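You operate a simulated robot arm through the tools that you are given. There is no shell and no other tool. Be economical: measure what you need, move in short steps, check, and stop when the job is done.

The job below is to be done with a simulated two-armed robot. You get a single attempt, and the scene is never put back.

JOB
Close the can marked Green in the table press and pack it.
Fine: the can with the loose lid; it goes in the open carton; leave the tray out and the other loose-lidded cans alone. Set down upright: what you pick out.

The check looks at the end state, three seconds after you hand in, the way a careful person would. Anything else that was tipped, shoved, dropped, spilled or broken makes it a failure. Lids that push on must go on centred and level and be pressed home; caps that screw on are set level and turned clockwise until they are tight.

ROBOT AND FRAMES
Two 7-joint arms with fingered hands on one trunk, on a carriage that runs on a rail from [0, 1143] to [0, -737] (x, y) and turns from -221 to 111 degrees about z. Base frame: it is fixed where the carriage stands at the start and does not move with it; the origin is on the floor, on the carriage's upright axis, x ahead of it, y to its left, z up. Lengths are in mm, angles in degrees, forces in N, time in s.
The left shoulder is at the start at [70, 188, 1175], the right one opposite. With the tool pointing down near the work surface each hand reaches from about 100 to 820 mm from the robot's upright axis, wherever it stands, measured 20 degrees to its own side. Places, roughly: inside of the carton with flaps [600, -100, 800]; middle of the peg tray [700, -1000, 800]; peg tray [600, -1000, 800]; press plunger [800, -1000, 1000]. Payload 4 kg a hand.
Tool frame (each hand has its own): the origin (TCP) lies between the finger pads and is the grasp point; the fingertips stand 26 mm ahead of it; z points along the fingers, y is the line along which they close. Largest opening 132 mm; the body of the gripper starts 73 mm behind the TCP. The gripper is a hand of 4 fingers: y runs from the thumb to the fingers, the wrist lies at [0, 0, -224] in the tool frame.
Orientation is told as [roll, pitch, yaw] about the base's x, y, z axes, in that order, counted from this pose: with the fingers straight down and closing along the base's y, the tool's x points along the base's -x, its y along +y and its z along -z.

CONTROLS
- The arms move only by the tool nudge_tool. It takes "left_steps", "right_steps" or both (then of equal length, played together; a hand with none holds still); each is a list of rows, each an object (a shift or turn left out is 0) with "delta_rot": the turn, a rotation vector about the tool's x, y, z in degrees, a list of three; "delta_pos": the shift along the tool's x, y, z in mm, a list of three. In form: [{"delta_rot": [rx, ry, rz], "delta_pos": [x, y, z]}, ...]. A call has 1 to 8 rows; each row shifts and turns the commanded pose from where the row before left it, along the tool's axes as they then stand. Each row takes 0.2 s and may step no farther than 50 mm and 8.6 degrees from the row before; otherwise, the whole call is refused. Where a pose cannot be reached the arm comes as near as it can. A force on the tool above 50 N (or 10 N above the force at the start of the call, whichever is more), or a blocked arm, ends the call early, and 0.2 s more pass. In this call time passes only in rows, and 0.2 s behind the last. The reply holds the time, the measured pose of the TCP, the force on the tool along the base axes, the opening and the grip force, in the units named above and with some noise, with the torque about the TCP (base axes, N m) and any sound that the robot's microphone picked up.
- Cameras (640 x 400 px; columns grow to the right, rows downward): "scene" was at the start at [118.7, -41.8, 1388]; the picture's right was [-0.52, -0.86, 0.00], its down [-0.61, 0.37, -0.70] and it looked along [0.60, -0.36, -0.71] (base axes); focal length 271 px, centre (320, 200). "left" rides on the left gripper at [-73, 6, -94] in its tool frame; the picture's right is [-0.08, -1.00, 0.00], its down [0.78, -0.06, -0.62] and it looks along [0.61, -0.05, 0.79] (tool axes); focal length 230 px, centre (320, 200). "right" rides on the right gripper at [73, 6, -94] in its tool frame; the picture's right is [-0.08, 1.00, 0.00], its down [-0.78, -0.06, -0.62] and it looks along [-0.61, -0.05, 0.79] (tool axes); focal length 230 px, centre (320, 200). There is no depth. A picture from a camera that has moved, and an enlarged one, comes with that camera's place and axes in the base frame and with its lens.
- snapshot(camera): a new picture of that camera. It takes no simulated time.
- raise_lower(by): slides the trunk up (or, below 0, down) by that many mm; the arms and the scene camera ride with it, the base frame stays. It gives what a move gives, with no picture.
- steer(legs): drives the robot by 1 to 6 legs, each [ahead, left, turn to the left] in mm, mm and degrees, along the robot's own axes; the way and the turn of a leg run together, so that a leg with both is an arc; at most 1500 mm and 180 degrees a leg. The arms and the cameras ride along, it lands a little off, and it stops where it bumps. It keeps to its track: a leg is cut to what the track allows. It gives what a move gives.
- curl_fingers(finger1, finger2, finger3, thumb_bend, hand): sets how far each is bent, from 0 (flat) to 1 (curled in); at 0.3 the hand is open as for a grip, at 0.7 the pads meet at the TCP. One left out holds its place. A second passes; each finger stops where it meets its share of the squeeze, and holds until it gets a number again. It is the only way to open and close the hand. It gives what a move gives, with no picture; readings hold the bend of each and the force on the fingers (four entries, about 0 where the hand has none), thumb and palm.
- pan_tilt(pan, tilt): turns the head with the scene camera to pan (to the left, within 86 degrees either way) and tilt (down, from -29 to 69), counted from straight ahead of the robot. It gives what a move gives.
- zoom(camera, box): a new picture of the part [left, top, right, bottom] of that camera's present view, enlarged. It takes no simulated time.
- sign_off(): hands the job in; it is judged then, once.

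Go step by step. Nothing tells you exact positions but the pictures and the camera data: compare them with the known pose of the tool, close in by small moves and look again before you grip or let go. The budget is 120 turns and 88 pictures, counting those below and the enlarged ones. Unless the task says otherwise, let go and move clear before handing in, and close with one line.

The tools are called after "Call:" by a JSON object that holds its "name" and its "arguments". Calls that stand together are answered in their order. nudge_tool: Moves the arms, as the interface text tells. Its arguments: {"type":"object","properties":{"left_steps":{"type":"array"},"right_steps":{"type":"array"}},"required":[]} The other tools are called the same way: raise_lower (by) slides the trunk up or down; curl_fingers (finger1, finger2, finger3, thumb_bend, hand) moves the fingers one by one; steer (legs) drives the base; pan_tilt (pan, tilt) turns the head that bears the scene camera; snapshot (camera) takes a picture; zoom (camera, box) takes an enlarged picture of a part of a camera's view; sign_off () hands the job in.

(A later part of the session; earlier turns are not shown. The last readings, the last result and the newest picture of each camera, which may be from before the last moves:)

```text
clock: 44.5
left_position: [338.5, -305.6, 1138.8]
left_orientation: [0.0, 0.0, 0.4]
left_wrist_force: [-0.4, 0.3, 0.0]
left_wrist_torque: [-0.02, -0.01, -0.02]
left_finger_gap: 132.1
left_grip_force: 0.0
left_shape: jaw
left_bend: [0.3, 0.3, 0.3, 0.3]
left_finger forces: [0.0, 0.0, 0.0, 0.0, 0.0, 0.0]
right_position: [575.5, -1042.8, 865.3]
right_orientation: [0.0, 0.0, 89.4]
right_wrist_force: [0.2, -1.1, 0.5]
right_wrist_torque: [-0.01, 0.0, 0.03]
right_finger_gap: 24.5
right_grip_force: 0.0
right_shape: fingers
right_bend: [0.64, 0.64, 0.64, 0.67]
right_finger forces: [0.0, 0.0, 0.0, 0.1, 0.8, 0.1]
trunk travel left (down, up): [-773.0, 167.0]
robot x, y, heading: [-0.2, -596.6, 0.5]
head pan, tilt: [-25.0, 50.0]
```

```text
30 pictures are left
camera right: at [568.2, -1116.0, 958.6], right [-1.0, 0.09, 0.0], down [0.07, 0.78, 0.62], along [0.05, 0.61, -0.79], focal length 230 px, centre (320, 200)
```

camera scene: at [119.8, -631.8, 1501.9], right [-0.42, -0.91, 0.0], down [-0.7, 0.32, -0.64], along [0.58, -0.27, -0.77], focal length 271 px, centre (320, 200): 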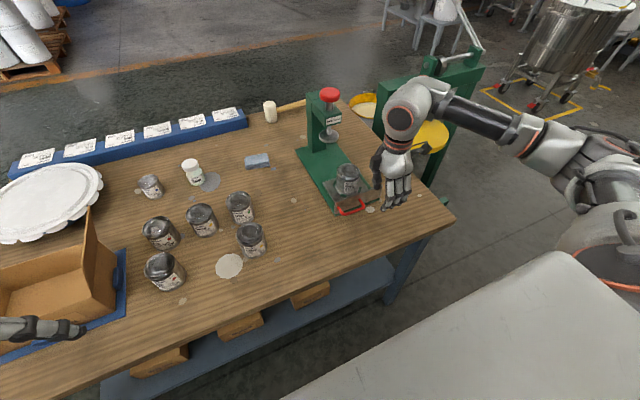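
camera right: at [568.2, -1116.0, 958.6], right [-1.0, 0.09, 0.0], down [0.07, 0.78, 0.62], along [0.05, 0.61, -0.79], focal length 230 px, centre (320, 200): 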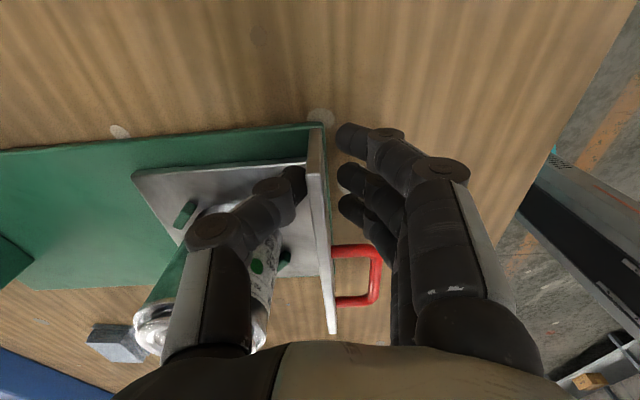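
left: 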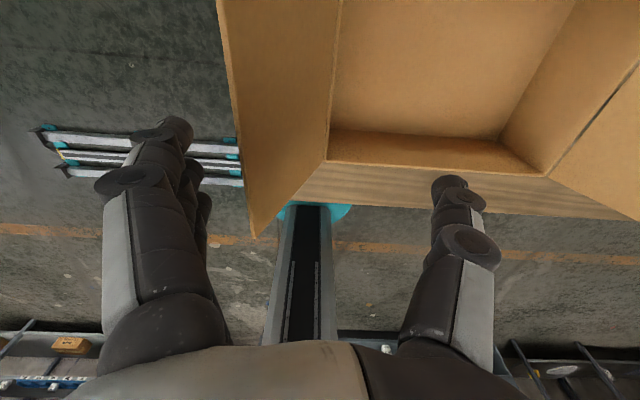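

The thumb touches the plate's rear. I close the fingers onto the front and then push inward gently.

Call:
{"name": "curl_fingers", "arguments": {"hand": "right", "finger1": 0.74, "finger2": 0.74, "finger3": 0.74, "thumb_bend": 0.7}}

Call:
{"name": "nudge_tool", "arguments": {"right_steps": [{"delta_pos": [0, -4, 0]}, {"delta_pos": [0, -8, 0]}, {"delta_pos": [0, -10, 0]}]}}

Call:
{"name": "zoom", "arguments": {"camera": "scene", "box": [300, 80, 430, 220]}}

```text
clock: 45.5
left_position: [338.7, -306.6, 1137.5]
left_orientation: [0.0, 0.1, 0.4]
left_wrist_force: [0.2, -0.1, -0.2]
left_wrist_torque: [0.02, -0.01, -0.06]
left_finger_gap: 131.7
left_grip_force: 0.2
left_shape: jaw
left_bend: [0.3, 0.3, 0.3, 0.3]
left_finger forces: [0.1, 0.1, 0.0, 0.0, 0.0, 0.1]
right_position: [575.6, -1043.0, 865.3]
right_orientation: [0.0, 0.1, 89.4]
right_wrist_force: [-2.6, 0.1, -5.2]
right_wrist_torque: [-0.03, 0.02, 0.06]
right_finger_gap: 15.8
right_grip_force: 6.6
right_shape: fingers
right_bend: [0.73, 0.72, 0.72, 0.69]
right_finger forces: [2.0, 2.8, 2.9, 0.1, 5.6, 0.0]
trunk travel left (down, up): [-773.0, 167.0]
robot x, y, heading: [2.7, -597.8, 0.0]
head pan, tilt: [-25.0, 50.0]
```

```text
clock: 46.3
left_position: [338.2, -305.7, 1139.5]
left_orientation: [0.0, 0.0, 0.5]
left_wrist_force: [-0.4, 0.3, 0.7]
left_wrist_torque: [-0.03, 0.02, 0.0]
left_finger_gap: 131.8
left_grip_force: 0.0
left_shape: jaw
left_bend: [0.3, 0.3, 0.3, 0.3]
left_finger forces: [0.0, 0.0, 0.1, 0.1, 0.1, 0.1]
right_position: [595.7, -1042.2, 864.2]
right_orientation: [0.0, -0.1, 89.4]
right_wrist_force: [-0.6, -1.4, -1.3]
right_wrist_torque: [-0.04, -0.02, 0.04]
right_finger_gap: 15.7
right_grip_force: 7.0
right_shape: fingers
right_bend: [0.73, 0.72, 0.72, 0.69]
right_finger forces: [2.3, 2.5, 2.6, 0.1, 6.5, 0.1]
trunk travel left (down, up): [-773.0, 167.0]
robot x, y, heading: [0.7, -603.2, 0.3]
head pan, tilt: [-25.0, 50.0]
```

```text
2.86 times, centred on (365, 150) of scene
camera zoom: at [120.0, -632.1, 1501.9], right [-0.42, -0.91, 0.0], down [-0.7, 0.32, -0.64], along [0.58, -0.27, -0.77], focal length 775 px, centre (191, 343)
```

zoom: 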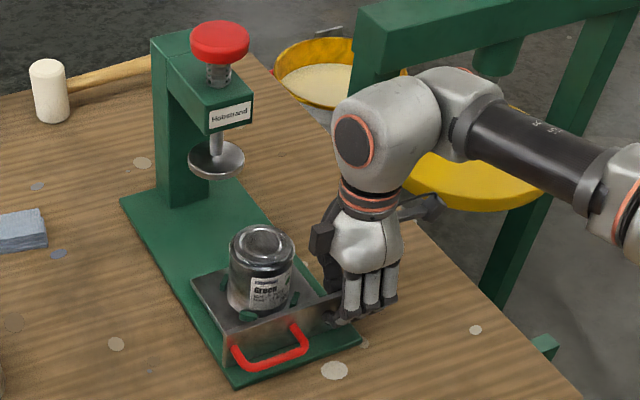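

The tray slides easily. I keep pushing in, 10 mm a row.

Call:
{"name": "nudge_tool", "arguments": {"right_steps": [{"delta_pos": [-0.4, -10, 0]}, {"delta_pos": [-0.4, -12, 0]}, {"delta_pos": [-0.4, -12, 0]}, {"delta_pos": [-0.4, -12, 0]}, {"delta_pos": [-0.4, -12, 0]}, {"delta_pos": [-0.4, -10, 0]}, {"delta_pos": [-0.4, -8, 0]}]}}

Call:
{"name": "zoom", "arguments": {"camera": "scene", "box": [300, 80, 430, 220]}}

```text
clock: 47.9
left_position: [339.4, -306.8, 1138.6]
left_orientation: [0.1, 0.0, 0.4]
left_wrist_force: [0.1, 0.1, 0.1]
left_wrist_torque: [0.0, 0.01, 0.01]
left_finger_gap: 131.8
left_grip_force: 0.1
left_shape: jaw
left_bend: [0.3, 0.3, 0.3, 0.3]
left_finger forces: [0.0, 0.1, 0.0, 0.1, 0.0, 0.1]
right_position: [674.1, -1041.4, 865.1]
right_orientation: [0.0, -0.1, 89.4]
right_wrist_force: [-0.3, -6.6, -3.9]
right_wrist_torque: [-0.12, -0.04, 0.0]
right_finger_gap: 15.8
right_grip_force: 6.8
right_shape: fingers
right_bend: [0.73, 0.72, 0.72, 0.68]
right_finger forces: [2.8, 2.1, 2.3, 0.1, 6.1, 0.0]
trunk travel left (down, up): [-773.0, 167.0]
robot x, y, heading: [-1.0, -601.2, 0.6]
head pan, tilt: [-25.0, 50.0]
```

```text
2.86 times, centred on (365, 150) of scene
camera zoom: at [120.4, -633.1, 1501.8], right [-0.42, -0.91, 0.0], down [-0.7, 0.32, -0.64], along [0.58, -0.27, -0.77], focal length 775 px, centre (191, 343)
```

zoom: 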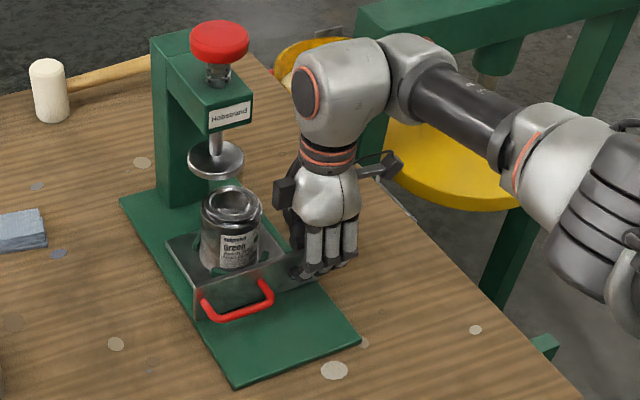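

The can is nearly under the plunger. I continue in small steps until the tray meets its stop.

Call:
{"name": "nudge_tool", "arguments": {"right_steps": [{"delta_pos": [1, -8, 0]}, {"delta_pos": [0.5, -8, 0]}, {"delta_pos": [0, -6, 0]}]}}

Call:
{"name": "zoom", "arguments": {"camera": "scene", "box": [310, 80, 400, 200]}}

```text
clock: 48.7
left_position: [337.9, -305.3, 1138.6]
left_orientation: [0.0, 0.0, 0.4]
left_wrist_force: [-0.3, -0.4, -0.1]
left_wrist_torque: [-0.03, 0.01, 0.04]
left_finger_gap: 132.0
left_grip_force: 0.0
left_shape: jaw
left_bend: [0.3, 0.3, 0.3, 0.3]
left_finger forces: [0.1, 0.0, 0.1, 0.0, 0.0, 0.0]
right_position: [695.5, -1042.5, 864.5]
right_orientation: [0.0, -0.1, 89.4]
right_wrist_force: [-1.3, 1.3, -6.8]
right_wrist_torque: [0.01, 0.01, -0.01]
right_finger_gap: 16.1
right_grip_force: 5.7
right_shape: fingers
right_bend: [0.73, 0.72, 0.72, 0.68]
right_finger forces: [1.6, 2.1, 2.1, 0.0, 5.1, 0.0]
trunk travel left (down, up): [-773.0, 167.0]
robot x, y, heading: [-1.0, -600.6, 0.4]
head pan, tilt: [-25.0, 50.0]
```

```text
3.33 times, centred on (355, 140) of scene
camera zoom: at [120.9, -631.8, 1501.7], right [-0.42, -0.91, 0.0], down [-0.7, 0.32, -0.64], along [0.58, -0.27, -0.77], focal length 904 px, centre (203, 400)
```

zoom: 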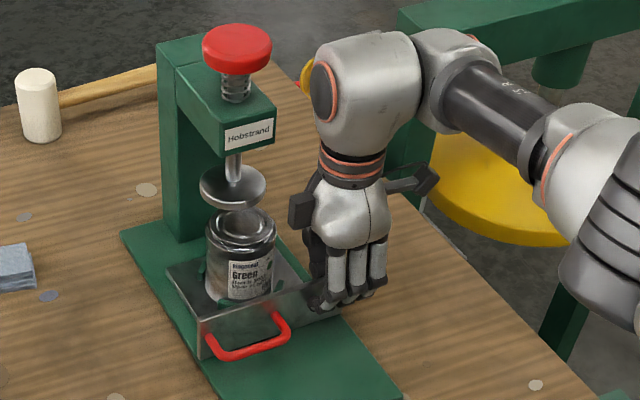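

Still about 25 mm short of the plunger axis. I continue in small steps.

Call:
{"name": "nudge_tool", "arguments": {"right_steps": [{"delta_pos": [0, -7, 0]}, {"delta_pos": [0, -7, 0]}, {"delta_pos": [0, -5, 0]}]}}

Call:
{"name": "nudge_tool", "arguments": {"right_steps": [{"delta_pos": [0, -4, 0]}, {"delta_pos": [0, -4, 0]}]}}

Call:
{"name": "zoom", "arguments": {"camera": "scene", "box": [310, 80, 400, 200]}}

```text
clock: 49.5
left_position: [339.6, -305.6, 1139.1]
left_orientation: [0.0, 0.0, 0.4]
left_wrist_force: [0.6, -0.3, 0.1]
left_wrist_torque: [-0.03, 0.03, 0.01]
left_finger_gap: 132.1
left_grip_force: 0.0
left_shape: jaw
left_bend: [0.3, 0.3, 0.3, 0.3]
left_finger forces: [0.0, 0.0, 0.0, 0.1, 0.0, 0.0]
right_position: [713.7, -1043.4, 864.9]
right_orientation: [0.0, 0.0, 89.5]
right_wrist_force: [1.0, -0.6, -2.2]
right_wrist_torque: [-0.05, -0.01, 0.0]
right_finger_gap: 15.6
right_grip_force: 5.9
right_shape: fingers
right_bend: [0.73, 0.73, 0.73, 0.68]
right_finger forces: [1.6, 2.2, 2.3, 0.0, 6.0, 0.0]
trunk travel left (down, up): [-773.0, 167.0]
robot x, y, heading: [3.4, -599.5, 0.3]
head pan, tilt: [-25.0, 50.0]
```

```text
clock: 50.1
left_position: [338.2, -304.4, 1138.4]
left_orientation: [0.0, 0.0, 0.5]
left_wrist_force: [-0.9, -0.5, -0.3]
left_wrist_torque: [0.03, 0.01, 0.01]
left_finger_gap: 132.0
left_grip_force: 0.0
left_shape: jaw
left_bend: [0.3, 0.3, 0.3, 0.3]
left_finger forces: [0.0, 0.0, 0.0, 0.0, 0.0, 0.1]
right_position: [720.8, -1043.0, 864.7]
right_orientation: [0.1, 0.1, 89.3]
right_wrist_force: [-0.8, 1.0, -4.1]
right_wrist_torque: [-0.02, -0.02, 0.03]
right_finger_gap: 15.8
right_grip_force: 5.8
right_shape: fingers
right_bend: [0.73, 0.73, 0.73, 0.68]
right_finger forces: [1.9, 2.3, 2.5, 0.1, 5.7, 0.0]
trunk travel left (down, up): [-773.0, 167.0]
robot x, y, heading: [0.5, -602.5, 0.5]
head pan, tilt: [-25.0, 50.0]
```

```text
3.33 times, centred on (355, 140) of scene
camera zoom: at [120.3, -631.5, 1501.8], right [-0.42, -0.91, 0.0], down [-0.7, 0.32, -0.64], along [0.58, -0.27, -0.77], focal length 904 px, centre (203, 400)
```

zoom: 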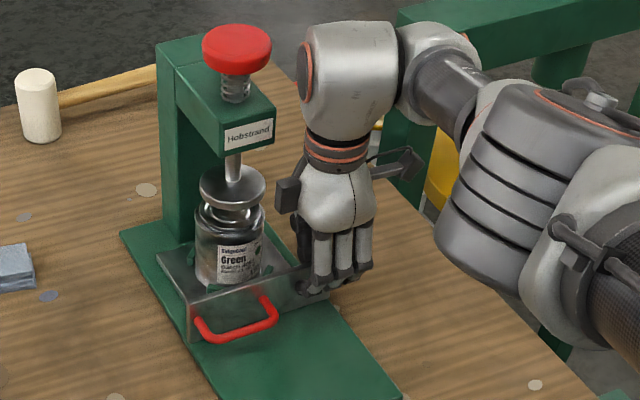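

Nearly aligned; I nudge on to feel for the stop.

Call:
{"name": "nudge_tool", "arguments": {"right_steps": [{"delta_pos": [0, -3, 0]}, {"delta_pos": [0, -2, 0]}]}}

Call:
{"name": "nudge_tool", "arguments": {"right_steps": [{"delta_pos": [0, -2, 0]}, {"delta_pos": [0, -2, 0]}]}}

Call:
{"name": "zoom", "arguments": {"camera": "scene", "box": [325, 110, 385, 190]}}

```text
clock: 50.7
left_position: [338.0, -307.7, 1138.7]
left_orientation: [0.1, 0.0, 0.4]
left_wrist_force: [0.1, 0.2, -0.3]
left_wrist_torque: [-0.04, 0.01, 0.01]
left_finger_gap: 131.8
left_grip_force: 0.2
left_shape: jaw
left_bend: [0.3, 0.3, 0.3, 0.3]
left_finger forces: [0.0, 0.0, 0.0, 0.0, 0.0, 0.0]
right_position: [723.0, -1042.9, 868.2]
right_orientation: [-0.1, 0.2, 89.6]
right_wrist_force: [-5.8, -3.0, -7.3]
right_wrist_torque: [-0.09, 0.14, 0.01]
right_finger_gap: 15.7
right_grip_force: 6.0
right_shape: fingers
right_bend: [0.73, 0.72, 0.72, 0.68]
right_finger forces: [3.3, 3.6, 3.6, 0.0, 2.8, 0.0]
right hand out of reach, approached as far as the arm can: row 2
trunk travel left (down, up): [-773.0, 167.0]
robot x, y, heading: [-1.8, -599.0, 0.3]
head pan, tilt: [-25.0, 50.0]
```

```text
clock: 51.3
left_position: [338.4, -308.4, 1140.6]
left_orientation: [0.2, 0.0, 0.3]
left_wrist_force: [-0.3, 0.6, -0.4]
left_wrist_torque: [0.04, -0.04, -0.01]
left_finger_gap: 131.8
left_grip_force: 0.1
left_shape: jaw
left_bend: [0.3, 0.3, 0.3, 0.3]
left_finger forces: [0.0, 0.0, 0.1, 0.0, 0.0, 0.0]
right_position: [723.6, -1040.6, 867.9]
right_orientation: [0.0, -0.2, 89.9]
right_wrist_force: [-5.5, -14.5, -1.9]
right_wrist_torque: [-0.28, 0.06, -0.02]
right_finger_gap: 16.2
right_grip_force: 7.8
right_shape: fingers
right_bend: [0.73, 0.72, 0.72, 0.68]
right_finger forces: [5.6, 2.8, 2.9, 0.0, 4.6, 0.0]
right hand out of reach, approached as far as the arm can: row 1, 2
trunk travel left (down, up): [-773.0, 167.0]
robot x, y, heading: [-1.7, -599.7, 0.1]
head pan, tilt: [-25.0, 50.0]
```

```text
5.00 times, centred on (355, 150) of scene
camera zoom: at [118.8, -636.1, 1502.0], right [-0.42, -0.91, 0.0], down [-0.7, 0.32, -0.64], along [0.58, -0.27, -0.77], focal length 1357 px, centre (145, 450)
```

zoom: 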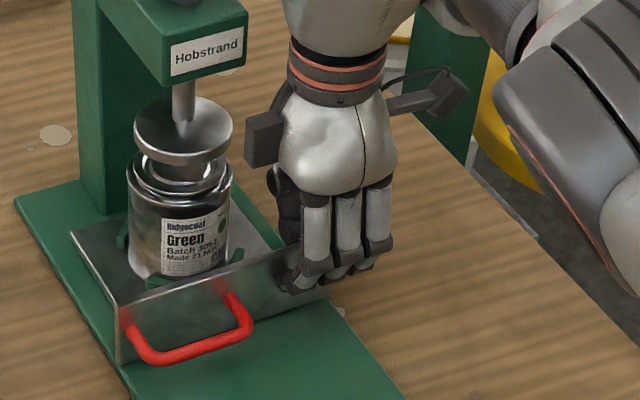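

The arm is at its reach limit from here. I release the plate, rise clear, then drive nearer for the final push and the press stroke.

Call:
{"name": "curl_fingers", "arguments": {"hand": "right", "finger1": 0.6, "finger2": 0.6, "finger3": 0.6, "thumb_bend": 0.6}}

Call:
{"name": "nudge_tool", "arguments": {"right_steps": [{"delta_pos": [0, 5, -10]}, {"delta_pos": [0, 0, -20]}, {"delta_pos": [0, 0, -30]}, {"delta_pos": [0, 30, -20]}, {"delta_pos": [0, 45, 0]}, {"delta_pos": [0, 45, 0]}, {"delta_pos": [0, 45, 0]}, {"delta_pos": [0, 45, 0]}]}}

Call:
{"name": "steer", "arguments": {"legs": [[0, -137, 0]]}}

Call:
{"name": "pan_tilt", "arguments": {"pan": -15, "tilt": 45}}

Call:
{"name": "snapshot", "arguments": {"camera": "scene"}}

```text
clock: 52.3
left_position: [338.2, -305.4, 1138.3]
left_orientation: [-0.1, -0.1, 0.5]
left_wrist_force: [-0.1, 0.3, 0.7]
left_wrist_torque: [-0.02, 0.01, 0.01]
left_finger_gap: 131.8
left_grip_force: 0.1
left_shape: jaw
left_bend: [0.3, 0.3, 0.3, 0.3]
left_finger forces: [0.0, 0.1, 0.0, 0.0, 0.0, 0.0]
right_position: [725.0, -1036.1, 867.3]
right_orientation: [0.2, -0.3, 90.0]
right_wrist_force: [-0.8, -0.5, 0.3]
right_wrist_torque: [0.0, -0.01, -0.01]
right_finger_gap: 38.5
right_grip_force: 0.2
right_shape: fingers
right_bend: [0.6, 0.6, 0.6, 0.6]
right_finger forces: [0.0, 0.1, 0.0, 0.0, 0.1, 0.0]
trunk travel left (down, up): [-773.0, 167.0]
robot x, y, heading: [0.3, -595.4, 0.2]
head pan, tilt: [-25.0, 50.0]
```

```text
clock: 54.1
left_position: [336.2, -306.9, 1138.3]
left_orientation: [0.0, 0.0, 0.4]
left_wrist_force: [0.0, -0.9, 0.4]
left_wrist_torque: [-0.03, -0.06, -0.01]
left_finger_gap: 132.0
left_grip_force: 0.0
left_shape: jaw
left_bend: [0.3, 0.3, 0.3, 0.3]
left_finger forces: [0.0, 0.1, 0.1, 0.0, 0.1, 0.1]
right_position: [508.1, -1038.2, 948.2]
right_orientation: [-0.1, -0.1, 89.3]
right_wrist_force: [0.4, -0.2, 0.0]
right_wrist_torque: [0.01, -0.02, 0.0]
right_finger_gap: 38.6
right_grip_force: 0.0
right_shape: fingers
right_bend: [0.6, 0.6, 0.6, 0.6]
right_finger forces: [0.0, 0.0, 0.0, 0.0, 0.1, 0.0]
trunk travel left (down, up): [-773.0, 167.0]
robot x, y, heading: [2.3, -600.2, 0.4]
head pan, tilt: [-25.0, 50.0]
```

```text
clock: 55.5
left_position: [339.3, -438.8, 1138.6]
left_orientation: [0.0, 0.0, 0.3]
left_wrist_force: [0.2, 0.3, 0.7]
left_wrist_torque: [-0.02, 0.0, -0.01]
left_finger_gap: 132.0
left_grip_force: 0.1
left_shape: jaw
left_bend: [0.3, 0.3, 0.3, 0.3]
left_finger forces: [0.1, 0.1, 0.0, 0.0, 0.0, 0.0]
right_position: [509.2, -1173.1, 947.4]
right_orientation: [0.0, 0.1, 89.2]
right_wrist_force: [0.4, 0.0, -1.2]
right_wrist_torque: [0.01, 0.02, 0.01]
right_finger_gap: 38.8
right_grip_force: 0.1
right_shape: fingers
right_bend: [0.6, 0.6, 0.6, 0.6]
right_finger forces: [0.0, 0.1, 0.1, 0.0, 0.1, 0.0]
trunk travel left (down, up): [-773.0, 167.0]
robot x, y, heading: [1.4, -734.7, 0.5]
head pan, tilt: [-25.0, 50.0]
```

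```text
clock: 56.2
left_position: [338.3, -441.1, 1139.8]
left_orientation: [0.2, 0.0, 0.3]
left_wrist_force: [-0.2, -0.3, -0.2]
left_wrist_torque: [0.03, 0.01, -0.01]
left_finger_gap: 132.0
left_grip_force: 0.0
left_shape: jaw
left_bend: [0.3, 0.3, 0.3, 0.3]
left_finger forces: [0.0, 0.0, 0.0, 0.1, 0.1, 0.0]
right_position: [508.6, -1172.5, 946.5]
right_orientation: [0.0, -0.1, 89.3]
right_wrist_force: [-0.1, 0.9, -0.3]
right_wrist_torque: [0.03, 0.01, 0.0]
right_finger_gap: 38.7
right_grip_force: 0.0
right_shape: fingers
right_bend: [0.6, 0.6, 0.6, 0.6]
right_finger forces: [0.1, 0.0, 0.1, 0.1, 0.1, 0.1]
trunk travel left (down, up): [-773.0, 167.0]
robot x, y, heading: [-2.1, -737.3, 0.5]
head pan, tilt: [-15.0, 45.0]
```

```text
24 pictures are left
camera scene: at [128.4, -755.5, 1508.7], right [-0.25, -0.97, 0.0], down [-0.68, 0.18, -0.71], along [0.68, -0.18, -0.71], focal length 271 px, centre (320, 200)
```

scene: 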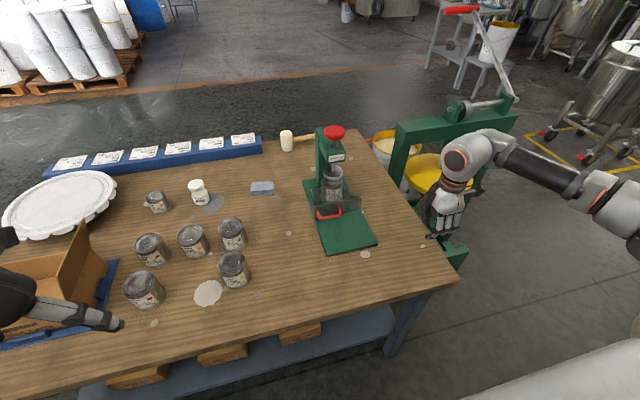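

The can seems to sit under the plunger. I close the hand and push the plate lightly to confirm the tray is at its stop.

Call:
{"name": "curl_fingers", "arguments": {"hand": "right", "finger1": 0.7, "finger2": 0.7, "finger3": 0.7, "thumb_bend": 0.7}}

Call:
{"name": "nudge_tool", "arguments": {"right_steps": [{"delta_pos": [-35, -30, 0]}, {"delta_pos": [-35, -30, 0]}, {"delta_pos": [-35, -30, 0]}, {"delta_pos": [-35, -30, 0]}, {"delta_pos": [-22, -20, 25]}, {"delta_pos": [0, -20, 30]}, {"delta_pos": [0, -15, 25]}]}}

Call:
{"name": "nudge_tool", "arguments": {"right_steps": [{"delta_pos": [0, -10, 0]}, {"delta_pos": [0, -10, 0]}, {"delta_pos": [0, -5, 0]}]}}

Call:
{"name": "zoom", "arguments": {"camera": "scene", "box": [290, 110, 410, 260]}}

```text
clock: 57.2
left_position: [338.2, -439.2, 1138.1]
left_orientation: [0.0, 0.0, 0.3]
left_wrist_force: [0.1, -0.8, -0.3]
left_wrist_torque: [-0.02, 0.02, 0.03]
left_finger_gap: 131.9
left_grip_force: 0.1
left_shape: jaw
left_bend: [0.3, 0.3, 0.3, 0.3]
left_finger forces: [0.0, 0.0, 0.0, 0.0, 0.0, 0.0]
right_position: [509.2, -1171.4, 947.3]
right_orientation: [0.0, 0.1, 89.3]
right_wrist_force: [0.6, 0.1, 0.1]
right_wrist_torque: [0.05, 0.02, 0.03]
right_finger_gap: 14.5
right_grip_force: 0.1
right_shape: fingers
right_bend: [0.7, 0.7, 0.7, 0.7]
right_finger forces: [0.0, 0.0, 0.1, 0.1, 0.0, 0.0]
trunk travel left (down, up): [-773.0, 167.0]
robot x, y, heading: [0.9, -733.1, 0.3]
head pan, tilt: [-15.0, 45.0]
```

```text
clock: 58.8
left_position: [338.5, -438.1, 1137.5]
left_orientation: [0.0, 0.1, 0.3]
left_wrist_force: [0.4, -0.2, 0.7]
left_wrist_torque: [-0.03, 0.02, -0.01]
left_finger_gap: 131.7
left_grip_force: 0.0
left_shape: jaw
left_bend: [0.3, 0.3, 0.3, 0.3]
left_finger forces: [0.0, 0.1, 0.0, 0.0, 0.0, 0.0]
right_position: [687.8, -1011.5, 869.1]
right_orientation: [0.0, 0.0, 89.3]
right_wrist_force: [0.5, -0.2, -0.5]
right_wrist_torque: [-0.04, -0.01, 0.02]
right_finger_gap: 14.5
right_grip_force: 0.0
right_shape: fingers
right_bend: [0.7, 0.7, 0.7, 0.7]
right_finger forces: [0.1, 0.1, 0.1, 0.0, 0.0, 0.1]
trunk travel left (down, up): [-773.0, 167.0]
robot x, y, heading: [2.4, -735.7, 0.2]
head pan, tilt: [-15.0, 45.0]
```

```text
clock: 59.6
left_position: [334.4, -438.7, 1140.3]
left_orientation: [-0.1, -0.3, 0.3]
left_wrist_force: [-0.4, 0.2, -0.7]
left_wrist_torque: [0.03, 0.01, -0.02]
left_finger_gap: 132.2
left_grip_force: 0.1
left_shape: jaw
left_bend: [0.3, 0.3, 0.3, 0.3]
left_finger forces: [0.0, 0.0, 0.0, 0.0, 0.0, 0.0]
right_position: [706.6, -1012.7, 871.5]
right_orientation: [-0.1, -0.1, 89.3]
right_wrist_force: [-24.0, -1.5, 16.3]
right_wrist_torque: [0.01, -0.25, -0.01]
right_finger_gap: 9.7
right_grip_force: 13.6
right_shape: fingers
right_bend: [0.7, 0.66, 0.7, 0.77]
right_finger forces: [0.1, 0.0, 0.0, 0.0, 27.1, 0.0]
trunk travel left (down, up): [-773.0, 167.0]
robot x, y, heading: [1.1, -732.4, 0.3]
head pan, tilt: [-15.0, 45.0]
```

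```text
2.67 times, centred on (350, 185) of scene
camera zoom: at [121.6, -753.2, 1509.6], right [-0.25, -0.97, 0.0], down [-0.68, 0.18, -0.71], along [0.69, -0.18, -0.7], focal length 724 px, centre (240, 240)
```

zoom: 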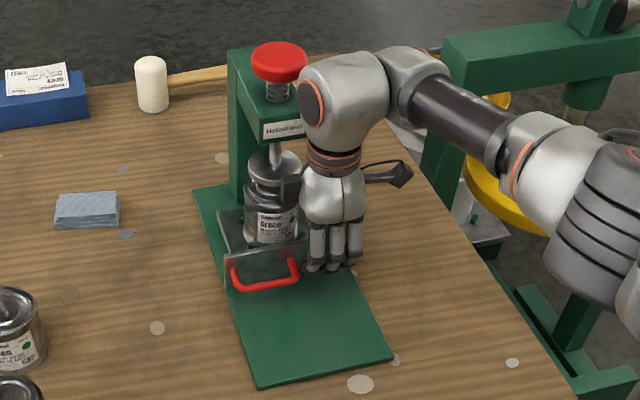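

The tray is firmly at its stop (24 N against it). Next I back off, make a fist, and rise above knob height (knob ≈ (798, -975, top ≈ 1085)).

Call:
{"name": "nudge_tool", "arguments": {"right_steps": [{"delta_pos": [0, 20, 0]}, {"delta_pos": [0, 40, -25]}, {"delta_pos": [0, 0, -48]}, {"delta_pos": [0, 0, -48]}, {"delta_pos": [0, 0, -48]}, {"delta_pos": [0, 0, -48]}, {"delta_pos": [0, 0, -48]}, {"delta_pos": [0, 0, -45]}]}}

Call:
{"name": "curl_fingers", "arguments": {"hand": "right", "finger1": 1.0, "finger2": 1.0, "finger3": 1.0, "thumb_bend": 0.75}}

Call:
{"name": "nudge_tool", "arguments": {"right_steps": [{"delta_rot": [8, 0, 0]}, {"delta_rot": [7, 0, 0]}, {"delta_pos": [-35, 0, 0]}]}}

Call:
{"name": "snapshot", "arguments": {"camera": "right"}}

Call:
{"name": "zoom", "arguments": {"camera": "scene", "box": [280, 80, 420, 250]}}

```text
clock: 61.4
left_position: [337.4, -439.0, 1139.0]
left_orientation: [0.0, 0.0, 0.2]
left_wrist_force: [0.5, 0.6, 0.2]
left_wrist_torque: [-0.01, 0.0, 0.01]
left_finger_gap: 131.8
left_grip_force: 0.1
left_shape: jaw
left_bend: [0.3, 0.3, 0.3, 0.3]
left_finger forces: [0.1, 0.0, 0.0, 0.0, 0.0, 0.0]
right_position: [655.0, -1012.0, 1177.1]
right_orientation: [0.0, 0.0, 89.3]
right_wrist_force: [-0.2, -0.5, -0.6]
right_wrist_torque: [0.0, 0.01, 0.01]
right_finger_gap: 13.9
right_grip_force: 0.0
right_shape: fingers
right_bend: [0.7, 0.7, 0.7, 0.7]
right_finger forces: [0.0, 0.0, 0.1, 0.1, 0.1, 0.0]
trunk travel left (down, up): [-773.0, 167.0]
robot x, y, heading: [-1.3, -736.7, 0.3]
head pan, tilt: [-15.0, 45.0]
```

```text
clock: 62.4
left_position: [338.2, -439.3, 1139.2]
left_orientation: [0.1, 0.1, 0.4]
left_wrist_force: [0.4, -0.3, 0.1]
left_wrist_torque: [-0.02, 0.02, -0.01]
left_finger_gap: 131.9
left_grip_force: 0.0
left_shape: jaw
left_bend: [0.3, 0.3, 0.3, 0.3]
left_finger forces: [0.0, 0.1, 0.0, 0.1, 0.0, 0.0]
right_position: [655.8, -1012.9, 1176.7]
right_orientation: [-0.1, 0.1, 89.3]
right_wrist_force: [0.8, 0.6, -0.8]
right_wrist_torque: [-0.03, 0.0, -0.01]
right_finger_gap: 38.2
right_grip_force: 0.1
right_shape: fingers
right_bend: [1.0, 0.73, 1.0, 0.72]
right_finger forces: [0.0, 0.0, 0.1, 0.1, 0.0, 0.1]
trunk travel left (down, up): [-773.0, 167.0]
robot x, y, heading: [1.2, -733.6, 0.1]
head pan, tilt: [-15.0, 45.0]
```

```text
clock: 63.2
left_position: [340.5, -437.1, 1136.3]
left_orientation: [-0.1, 0.2, 0.3]
left_wrist_force: [-0.2, 0.5, -0.9]
left_wrist_torque: [-0.02, 0.0, -0.01]
left_finger_gap: 131.9
left_grip_force: 0.1
left_shape: jaw
left_bend: [0.3, 0.3, 0.3, 0.3]
left_finger forces: [0.0, 0.1, 0.0, 0.0, 0.1, 0.0]
right_position: [654.4, -974.9, 1179.3]
right_orientation: [-15.1, 0.0, 89.2]
right_wrist_force: [0.3, 0.3, -0.5]
right_wrist_torque: [0.01, 0.04, -0.04]
right_finger_gap: 38.1
right_grip_force: 0.1
right_shape: fingers
right_bend: [1.0, 0.73, 1.0, 0.72]
right_finger forces: [0.0, 0.1, 0.0, 0.1, 0.0, 0.1]
trunk travel left (down, up): [-773.0, 167.0]
robot x, y, heading: [-1.7, -738.5, 0.4]
head pan, tilt: [-15.0, 45.0]
```

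```text
22 pictures are left
camera right: at [623.0, -1047.8, 1268.7], right [-0.96, 0.09, -0.26], down [-0.09, 0.79, 0.61], along [0.26, 0.61, -0.75], focal length 230 px, centre (320, 200)
```

right: 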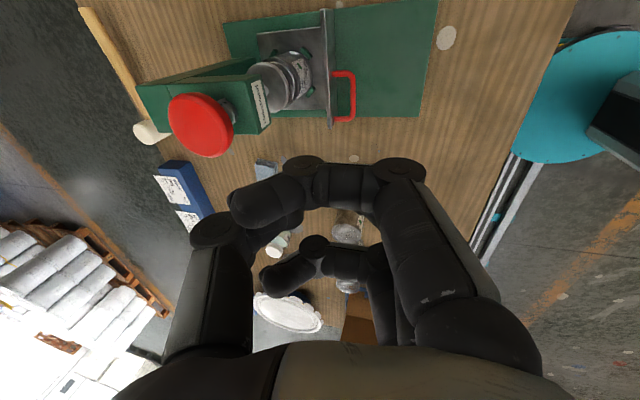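

```text
2.35 times, centred on (350, 165) of scene
camera zoom: at [130.1, -750.6, 1508.6], right [-0.25, -0.97, 0.0], down [-0.68, 0.18, -0.71], along [0.68, -0.18, -0.71], focal length 638 px, centre (249, 282)
```

zoom: 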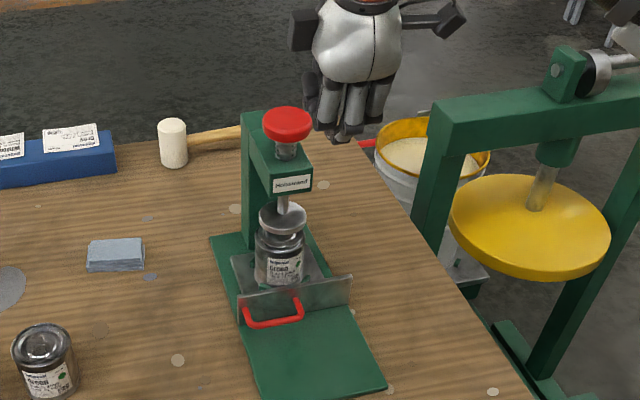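

The knob is at about (798, -978, top 1086) by both cameras. I'll reform the hand with the fingertips together and move above the knob.

Call:
{"name": "curl_fingers", "arguments": {"hand": "right", "finger1": 0.68, "finger2": 0.68, "finger3": 0.68, "thumb_bend": 0.68}}

Call:
{"name": "nudge_tool", "arguments": {"right_steps": [{"delta_pos": [1, -30.4, 19.8]}, {"delta_pos": [1, -30.4, 19.8]}, {"delta_pos": [1, -30.4, 19.8]}, {"delta_pos": [0, -30.4, 19.8]}]}}

Call:
{"name": "snapshot", "arguments": {"camera": "right"}}

Call:
{"name": "zoom", "arguments": {"camera": "scene", "box": [280, 60, 420, 230]}}

```text
clock: 64.2
left_position: [338.3, -439.1, 1137.5]
left_orientation: [0.0, 0.0, 0.2]
left_wrist_force: [-0.2, 0.8, -0.8]
left_wrist_torque: [-0.02, -0.01, 0.02]
left_finger_gap: 131.8
left_grip_force: 0.1
left_shape: jaw
left_bend: [0.3, 0.3, 0.3, 0.3]
left_finger forces: [0.1, 0.0, 0.0, 0.1, 0.1, 0.1]
right_position: [653.5, -978.9, 1178.8]
right_orientation: [-15.0, 0.0, 89.3]
right_wrist_force: [-0.6, -0.6, -0.6]
right_wrist_torque: [0.0, 0.01, -0.02]
right_finger_gap: 17.2
right_grip_force: 0.0
right_shape: fingers
right_bend: [0.68, 0.68, 0.68, 0.68]
right_finger forces: [0.0, 0.1, 0.1, 0.0, 0.1, 0.0]
trunk travel left (down, up): [-773.0, 167.0]
robot x, y, heading: [1.6, -736.4, 0.6]
head pan, tilt: [-15.0, 45.0]
```

```text
clock: 65.2
left_position: [339.6, -437.1, 1137.5]
left_orientation: [0.0, 0.1, 0.3]
left_wrist_force: [0.0, -0.6, 0.5]
left_wrist_torque: [-0.03, 0.0, -0.02]
left_finger_gap: 131.7
left_grip_force: 0.1
left_shape: jaw
left_bend: [0.3, 0.3, 0.3, 0.3]
left_finger forces: [0.0, 0.0, 0.0, 0.0, 0.0, 0.0]
right_position: [796.3, -981.1, 1130.8]
right_orientation: [-14.9, 0.1, 89.3]
right_wrist_force: [0.8, -0.2, 0.2]
right_wrist_torque: [-0.02, 0.07, 0.0]
right_finger_gap: 17.9
right_grip_force: 0.0
right_shape: fingers
right_bend: [0.68, 0.68, 0.68, 0.68]
right_finger forces: [0.0, 0.1, 0.0, 0.0, 0.0, 0.0]
trunk travel left (down, up): [-773.0, 167.0]
robot x, y, heading: [-0.1, -734.9, 0.4]
head pan, tilt: [-15.0, 45.0]
```

```text
20 pictures are left
camera right: at [765.3, -1053.9, 1219.3], right [-0.96, 0.09, -0.26], down [-0.09, 0.79, 0.61], along [0.26, 0.61, -0.75], focal length 230 px, centre (320, 200)
```

right: 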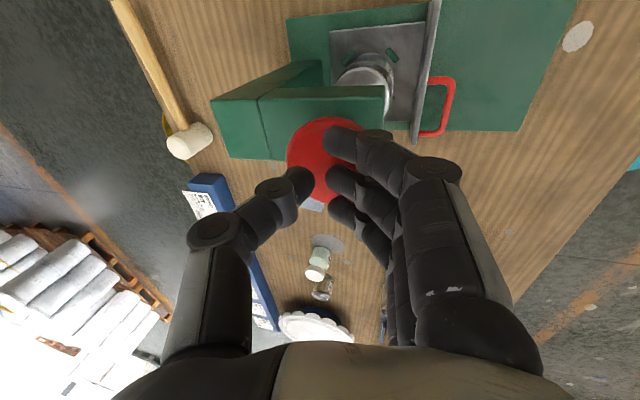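

```text
2.35 times, centred on (350, 145) of scene
camera zoom: at [130.3, -752.0, 1508.6], right [-0.25, -0.97, 0.0], down [-0.68, 0.18, -0.71], along [0.68, -0.18, -0.71], focal length 638 px, centre (249, 329)
```

zoom: 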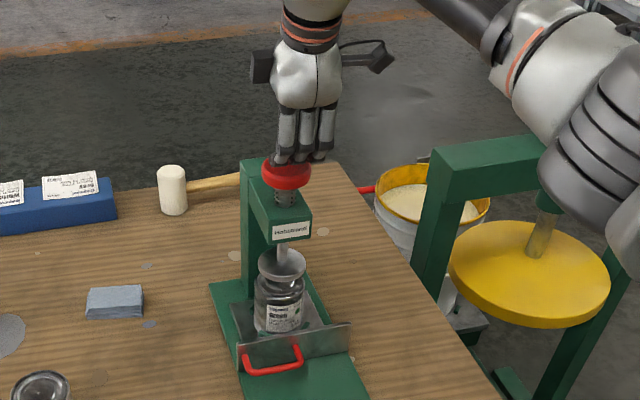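

The fingertips are centred over the knob. I press straight down in small steps, watching force and sounds.

Call:
{"name": "nudge_tool", "arguments": {"right_steps": [{"delta_pos": [0, 2.6, 9.7]}, {"delta_pos": [0, 1.6, 5.8]}, {"delta_pos": [0, 1.0, 3.9]}, {"delta_pos": [0, 1.0, 3.9]}]}}

Call:
{"name": "nudge_tool", "arguments": {"right_steps": [{"delta_pos": [0, 1.3, 4.8]}, {"delta_pos": [0, 1.3, 4.8]}]}}

```text
clock: 66.2
left_position: [338.9, -438.5, 1139.1]
left_orientation: [0.0, 0.0, 0.3]
left_wrist_force: [0.2, -0.3, 0.1]
left_wrist_torque: [0.02, 0.0, 0.01]
left_finger_gap: 131.6
left_grip_force: 0.1
left_shape: jaw
left_bend: [0.3, 0.3, 0.3, 0.3]
left_finger forces: [0.1, 0.1, 0.0, 0.0, 0.0, 0.0]
right_position: [791.6, -980.6, 1109.1]
right_orientation: [-15.0, 0.0, 89.2]
right_wrist_force: [-0.8, -0.6, 1.6]
right_wrist_torque: [0.01, 0.04, 0.01]
right_finger_gap: 17.2
right_grip_force: 1.0
right_shape: fingers
right_bend: [0.69, 0.69, 0.69, 0.68]
right_finger forces: [0.7, 0.7, 0.9, 0.1, 0.0, 0.1]
trunk travel left (down, up): [-773.0, 167.0]
robot x, y, heading: [0.5, -735.0, 0.1]
head pan, tilt: [-15.0, 45.0]
```

```text
clock: 66.8
left_position: [338.1, -439.9, 1138.5]
left_orientation: [0.0, -0.1, 0.3]
left_wrist_force: [-0.1, 0.6, -0.4]
left_wrist_torque: [0.01, -0.01, 0.0]
left_finger_gap: 131.9
left_grip_force: 0.0
left_shape: jaw
left_bend: [0.3, 0.3, 0.3, 0.3]
left_finger forces: [0.1, 0.0, 0.1, 0.0, 0.1, 0.0]
right_position: [788.9, -982.2, 1101.5]
right_orientation: [-15.2, 0.0, 89.2]
right_wrist_force: [-1.2, 0.8, 7.7]
right_wrist_torque: [0.06, 0.01, -0.04]
right_finger_gap: 16.4
right_grip_force: 4.5
right_shape: fingers
right_bend: [0.69, 0.69, 0.7, 0.68]
right_finger forces: [2.5, 2.4, 2.6, 0.0, 0.0, 0.0]
trunk travel left (down, up): [-773.0, 167.0]
robot x, y, heading: [1.3, -733.2, 0.4]
head pan, tilt: [-15.0, 45.0]
```

The plunger is moving against its spring. I continue down.

Call:
{"name": "nudge_tool", "arguments": {"right_steps": [{"delta_pos": [0, 0.5, 4.8]}, {"delta_pos": [0, 0.5, 4.8]}, {"delta_pos": [0, 0.5, 4.8]}]}}

Call:
{"name": "nudge_tool", "arguments": {"right_steps": [{"delta_pos": [0, 0.8, 4.8]}, {"delta_pos": [0, 0.8, 3.8]}]}}

```text
clock: 67.6
left_position: [331.8, -440.0, 1140.7]
left_orientation: [0.0, -0.4, 0.4]
left_wrist_force: [-0.5, -0.3, 0.3]
left_wrist_torque: [0.0, 0.0, 0.01]
left_finger_gap: 132.0
left_grip_force: 0.0
left_shape: jaw
left_bend: [0.3, 0.3, 0.3, 0.3]
left_finger forces: [0.1, 0.0, 0.1, 0.1, 0.0, 0.0]
right_position: [785.1, -982.3, 1091.7]
right_orientation: [-15.6, 0.0, 89.2]
right_wrist_force: [-14.4, -9.1, 40.4]
right_wrist_torque: [-0.35, 0.11, -0.1]
right_finger_gap: 15.2
right_grip_force: 22.1
right_shape: fingers
right_bend: [0.72, 0.72, 0.72, 0.68]
right_finger forces: [17.5, 10.9, 10.3, 0.0, 5.8, 0.1]
trunk travel left (down, up): [-773.0, 167.0]
robot x, y, heading: [0.2, -733.4, 0.4]
head pan, tilt: [-15.0, 45.0]
heard: snap
```

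```text
clock: 68.0
left_position: [335.4, -440.0, 1139.6]
left_orientation: [0.0, -0.3, 0.2]
left_wrist_force: [0.0, -0.4, 0.2]
left_wrist_torque: [-0.05, 0.03, 0.02]
left_finger_gap: 131.9
left_grip_force: 0.0
left_shape: jaw
left_bend: [0.3, 0.3, 0.3, 0.3]
left_finger forces: [0.0, 0.1, 0.0, 0.0, 0.0, 0.0]
right_position: [789.0, -985.4, 1091.2]
right_orientation: [-15.9, -0.3, 89.1]
right_wrist_force: [-17.3, -8.2, 38.2]
right_wrist_torque: [-0.33, 0.29, -0.09]
right_finger_gap: 17.5
right_grip_force: 22.8
right_shape: fingers
right_bend: [0.72, 0.72, 0.72, 0.68]
right_finger forces: [23.4, 10.3, 9.7, 0.1, 1.9, 0.0]
trunk travel left (down, up): [-773.0, 167.0]
robot x, y, heading: [0.6, -737.9, 0.1]
head pan, tilt: [-15.0, 45.0]
stopped in row 2 (right hand): the force on the tool passed its limit at 55 N (the readings are from after the stop); the commanded pose is now the measured one
```

A snap was heard and the force then rose past 50 N on a firm stop: the lid is home. I lift off the knob, back away and level the hand.

Call:
{"name": "nudge_tool", "arguments": {"right_steps": [{"delta_pos": [0, -2.6, -9.7]}, {"delta_pos": [0, -7.8, -29]}, {"delta_pos": [0, -7.8, -29]}, {"delta_pos": [0, 39, -12]}, {"delta_pos": [0, 39, -12]}, {"delta_pos": [0, 39, -12]}, {"delta_pos": [0, 39, -12]}, {"delta_rot": [-8, 0, 0]}]}}

Call:
{"name": "nudge_tool", "arguments": {"right_steps": [{"delta_rot": [-7.2, 0, 0]}]}}

Call:
{"name": "zoom", "arguments": {"camera": "scene", "box": [290, 110, 390, 250]}}

```text
clock: 69.8
left_position: [340.3, -439.1, 1138.3]
left_orientation: [-0.2, 0.1, 0.3]
left_wrist_force: [1.1, -0.7, -0.9]
left_wrist_torque: [0.0, 0.05, 0.01]
left_finger_gap: 132.1
left_grip_force: 0.1
left_shape: jaw
left_bend: [0.3, 0.3, 0.3, 0.3]
left_finger forces: [0.0, 0.0, 0.0, 0.0, 0.0, 0.1]
right_position: [629.3, -981.5, 1156.5]
right_orientation: [-7.3, 0.0, 89.3]
right_wrist_force: [-0.2, 0.6, -0.4]
right_wrist_torque: [0.01, 0.02, 0.0]
right_finger_gap: 18.6
right_grip_force: 0.0
right_shape: fingers
right_bend: [0.68, 0.68, 0.68, 0.68]
right_finger forces: [0.0, 0.1, 0.1, 0.0, 0.0, 0.0]
trunk travel left (down, up): [-773.0, 167.0]
robot x, y, heading: [3.3, -735.2, 0.3]
head pan, tilt: [-15.0, 45.0]
```

```text
clock: 70.2
left_position: [338.9, -438.7, 1138.0]
left_orientation: [0.1, 0.0, 0.3]
left_wrist_force: [0.5, -0.3, 0.0]
left_wrist_torque: [0.01, 0.02, -0.03]
left_finger_gap: 132.1
left_grip_force: 0.1
left_shape: jaw
left_bend: [0.3, 0.3, 0.3, 0.3]
left_finger forces: [0.0, 0.0, 0.0, 0.0, 0.0, 0.0]
right_position: [630.2, -982.6, 1158.5]
right_orientation: [-0.1, 0.0, 89.3]
right_wrist_force: [-0.7, 0.6, -0.6]
right_wrist_torque: [0.01, -0.01, -0.01]
right_finger_gap: 18.3
right_grip_force: 0.1
right_shape: fingers
right_bend: [0.68, 0.68, 0.68, 0.68]
right_finger forces: [0.0, 0.0, 0.0, 0.0, 0.0, 0.1]
trunk travel left (down, up): [-773.0, 167.0]
robot x, y, heading: [0.0, -731.4, 0.4]
head pan, tilt: [-15.0, 45.0]
```

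```text
2.86 times, centred on (340, 180) of scene
camera zoom: at [129.3, -754.1, 1508.7], right [-0.25, -0.97, 0.0], down [-0.68, 0.18, -0.71], along [0.68, -0.18, -0.71], focal length 775 px, centre (263, 257)
```

zoom: 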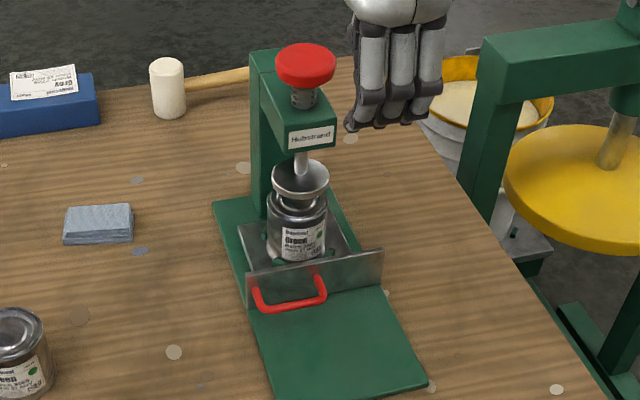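

The can stands pressed under the plunger. I go back to the plate end at y≈-1042 to pinch it and draw the tray out.

Call:
{"name": "curl_fingers", "arguments": {"hand": "right", "finger1": 0.52, "finger2": 0.52, "finger3": 0.52, "thumb_bend": 0.57}}

Call:
{"name": "nudge_tool", "arguments": {"right_steps": [{"delta_pos": [30, 0, 0]}, {"delta_pos": [30, 0, 20]}, {"delta_pos": [0, 0, 48]}, {"delta_pos": [0, 0, 48]}, {"delta_pos": [0, 0, 48]}, {"delta_pos": [0, 0, 48]}, {"delta_pos": [0, -45, 14]}, {"delta_pos": [0, -47, 0]}]}}

Call:
{"name": "snapshot", "arguments": {"camera": "right"}}

```text
clock: 71.2
left_position: [338.1, -440.3, 1138.4]
left_orientation: [0.0, 0.0, 0.3]
left_wrist_force: [-1.0, 1.1, 0.8]
left_wrist_torque: [0.01, 0.01, 0.0]
left_finger_gap: 132.1
left_grip_force: 0.1
left_shape: jaw
left_bend: [0.3, 0.3, 0.3, 0.3]
left_finger forces: [0.0, 0.0, 0.1, 0.1, 0.0, 0.0]
right_position: [629.2, -982.8, 1158.4]
right_orientation: [-0.2, -0.1, 89.2]
right_wrist_force: [0.4, -0.4, 0.8]
right_wrist_torque: [-0.03, 0.05, 0.0]
right_finger_gap: 57.1
right_grip_force: 0.1
right_shape: fingers
right_bend: [0.52, 0.52, 0.52, 0.56]
right_finger forces: [0.1, 0.0, 0.0, 0.0, 0.0, 0.0]
trunk travel left (down, up): [-773.0, 167.0]
robot x, y, heading: [-2.8, -736.3, 0.1]
head pan, tilt: [-15.0, 45.0]
```

```text
clock: 73.0
left_position: [340.1, -437.8, 1137.1]
left_orientation: [-0.1, 0.1, 0.3]
left_wrist_force: [0.0, 0.3, -0.1]
left_wrist_torque: [-0.04, 0.02, -0.01]
left_finger_gap: 131.4
left_grip_force: 0.1
left_shape: jaw
left_bend: [0.3, 0.3, 0.3, 0.3]
left_finger forces: [0.0, 0.1, 0.0, 0.1, 0.0, 0.0]
right_position: [725.6, -1042.0, 929.1]
right_orientation: [-0.3, 0.0, 89.4]
right_wrist_force: [0.9, 0.5, 0.2]
right_wrist_torque: [0.0, 0.01, 0.04]
right_finger_gap: 57.2
right_grip_force: 0.0
right_shape: fingers
right_bend: [0.52, 0.52, 0.52, 0.56]
right_finger forces: [0.0, 0.1, 0.0, 0.0, 0.0, 0.1]
trunk travel left (down, up): [-773.0, 167.0]
robot x, y, heading: [0.8, -734.3, 0.0]
head pan, tilt: [-15.0, 45.0]
```

```text
17 pictures are left
camera right: at [718.0, -1114.7, 1023.7], right [-1.0, 0.09, 0.0], down [0.07, 0.78, 0.62], along [0.06, 0.61, -0.79], focal length 230 px, centre (320, 200)
```

right: 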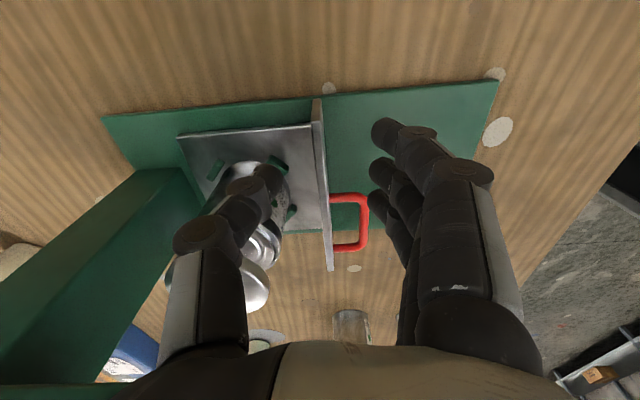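

Same alignment as before. I descend, pinch, and draw the tray out.

Call:
{"name": "nudge_tool", "arguments": {"right_steps": [{"delta_pos": [0, 0, 25]}, {"delta_pos": [0, 0, 25]}, {"delta_pos": [0, 0, 14]}]}}

Call:
{"name": "curl_fingers", "arguments": {"hand": "right", "finger1": 0.66, "finger2": 0.66, "finger3": 0.66, "thumb_bend": 0.68}}

Call:
{"name": "curl_fingers", "arguments": {"hand": "right", "finger1": 0.74, "finger2": 0.74, "finger3": 0.74, "thumb_bend": 0.7}}

Call:
{"name": "nudge_tool", "arguments": {"right_steps": [{"delta_pos": [0, 4, 0]}, {"delta_pos": [0, 8, 0]}, {"delta_pos": [0, 10, 0]}, {"delta_pos": [0, 10, 0]}]}}

Call:
{"name": "zoom", "arguments": {"camera": "scene", "box": [290, 110, 410, 260]}}

```text
clock: 73.8
left_position: [338.3, -439.6, 1138.7]
left_orientation: [0.0, 0.0, 0.4]
left_wrist_force: [0.4, -0.6, -0.7]
left_wrist_torque: [-0.01, 0.02, -0.01]
left_finger_gap: 132.2
left_grip_force: 0.0
left_shape: jaw
left_bend: [0.3, 0.3, 0.3, 0.3]
left_finger forces: [0.1, 0.0, 0.0, 0.1, 0.1, 0.0]
right_position: [722.6, -1042.7, 871.2]
right_orientation: [-0.2, -0.1, 89.3]
right_wrist_force: [0.3, -0.1, 0.6]
right_wrist_torque: [0.02, 0.01, 0.04]
right_finger_gap: 57.6
right_grip_force: 0.0
right_shape: fingers
right_bend: [0.52, 0.52, 0.52, 0.56]
right_finger forces: [0.1, 0.0, 0.0, 0.1, 0.0, 0.1]
trunk travel left (down, up): [-773.0, 167.0]
robot x, y, heading: [1.7, -732.1, 0.3]
head pan, tilt: [-15.0, 45.0]
```

```text
clock: 74.8
left_position: [338.7, -440.5, 1138.7]
left_orientation: [0.0, 0.0, 0.3]
left_wrist_force: [0.3, 0.5, -0.3]
left_wrist_torque: [-0.03, 0.02, -0.04]
left_finger_gap: 131.9
left_grip_force: 0.1
left_shape: jaw
left_bend: [0.3, 0.3, 0.3, 0.3]
left_finger forces: [0.0, 0.0, 0.0, 0.0, 0.1, 0.1]
right_position: [722.6, -1043.9, 868.9]
right_orientation: [-0.2, -0.1, 89.2]
right_wrist_force: [0.5, 0.2, -0.4]
right_wrist_torque: [0.0, -0.01, 0.02]
right_finger_gap: 22.3
right_grip_force: 0.5
right_shape: fingers
right_bend: [0.66, 0.66, 0.66, 0.67]
right_finger forces: [0.0, 0.0, 0.0, 0.0, 1.2, 0.0]
trunk travel left (down, up): [-773.0, 167.0]
robot x, y, heading: [-1.8, -735.0, 0.2]
head pan, tilt: [-15.0, 45.0]
```

```text
clock: 75.8
left_position: [340.6, -440.4, 1139.3]
left_orientation: [0.0, 0.0, 0.2]
left_wrist_force: [-0.4, -0.4, 0.4]
left_wrist_torque: [-0.04, 0.0, -0.02]
left_finger_gap: 132.0
left_grip_force: 0.1
left_shape: jaw
left_bend: [0.3, 0.3, 0.3, 0.3]
left_finger forces: [0.0, 0.0, 0.0, 0.1, 0.0, 0.1]
right_position: [723.6, -1043.8, 868.8]
right_orientation: [-0.1, -0.1, 89.3]
right_wrist_force: [-4.0, 0.6, -4.9]
right_wrist_torque: [-0.06, 0.05, 0.05]
right_finger_gap: 15.2
right_grip_force: 6.0
right_shape: fingers
right_bend: [0.73, 0.72, 0.72, 0.68]
right_finger forces: [2.0, 3.0, 3.1, 0.1, 4.4, 0.0]
trunk travel left (down, up): [-773.0, 167.0]
robot x, y, heading: [-2.3, -733.8, 0.4]
head pan, tilt: [-15.0, 45.0]
```

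```text
clock: 76.8
left_position: [337.9, -440.6, 1139.1]
left_orientation: [0.0, 0.0, 0.3]
left_wrist_force: [0.0, -0.8, -0.7]
left_wrist_torque: [0.0, 0.03, 0.01]
left_finger_gap: 132.0
left_grip_force: 0.0
left_shape: jaw
left_bend: [0.3, 0.3, 0.3, 0.3]
left_finger forces: [0.0, 0.1, 0.0, 0.0, 0.0, 0.0]
right_position: [689.9, -1042.9, 868.8]
right_orientation: [-0.3, -0.1, 89.1]
right_wrist_force: [0.1, -5.2, 2.9]
right_wrist_torque: [-0.07, -0.04, -0.01]
right_finger_gap: 15.5
right_grip_force: 6.7
right_shape: fingers
right_bend: [0.73, 0.73, 0.73, 0.68]
right_finger forces: [2.4, 2.5, 2.6, 0.1, 7.1, 0.0]
trunk travel left (down, up): [-773.0, 167.0]
robot x, y, heading: [3.9, -735.9, 0.1]
head pan, tilt: [-15.0, 45.0]
```

```text
2.67 times, centred on (350, 185) of scene
camera zoom: at [127.8, -755.2, 1508.9], right [-0.25, -0.97, 0.0], down [-0.68, 0.18, -0.71], along [0.68, -0.18, -0.71], focal length 724 px, centre (240, 240)
```

zoom: 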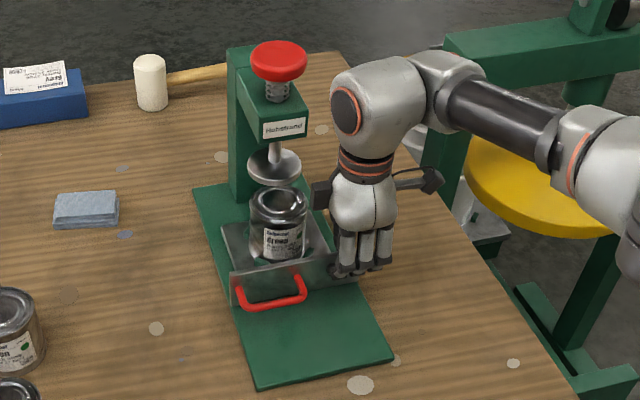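

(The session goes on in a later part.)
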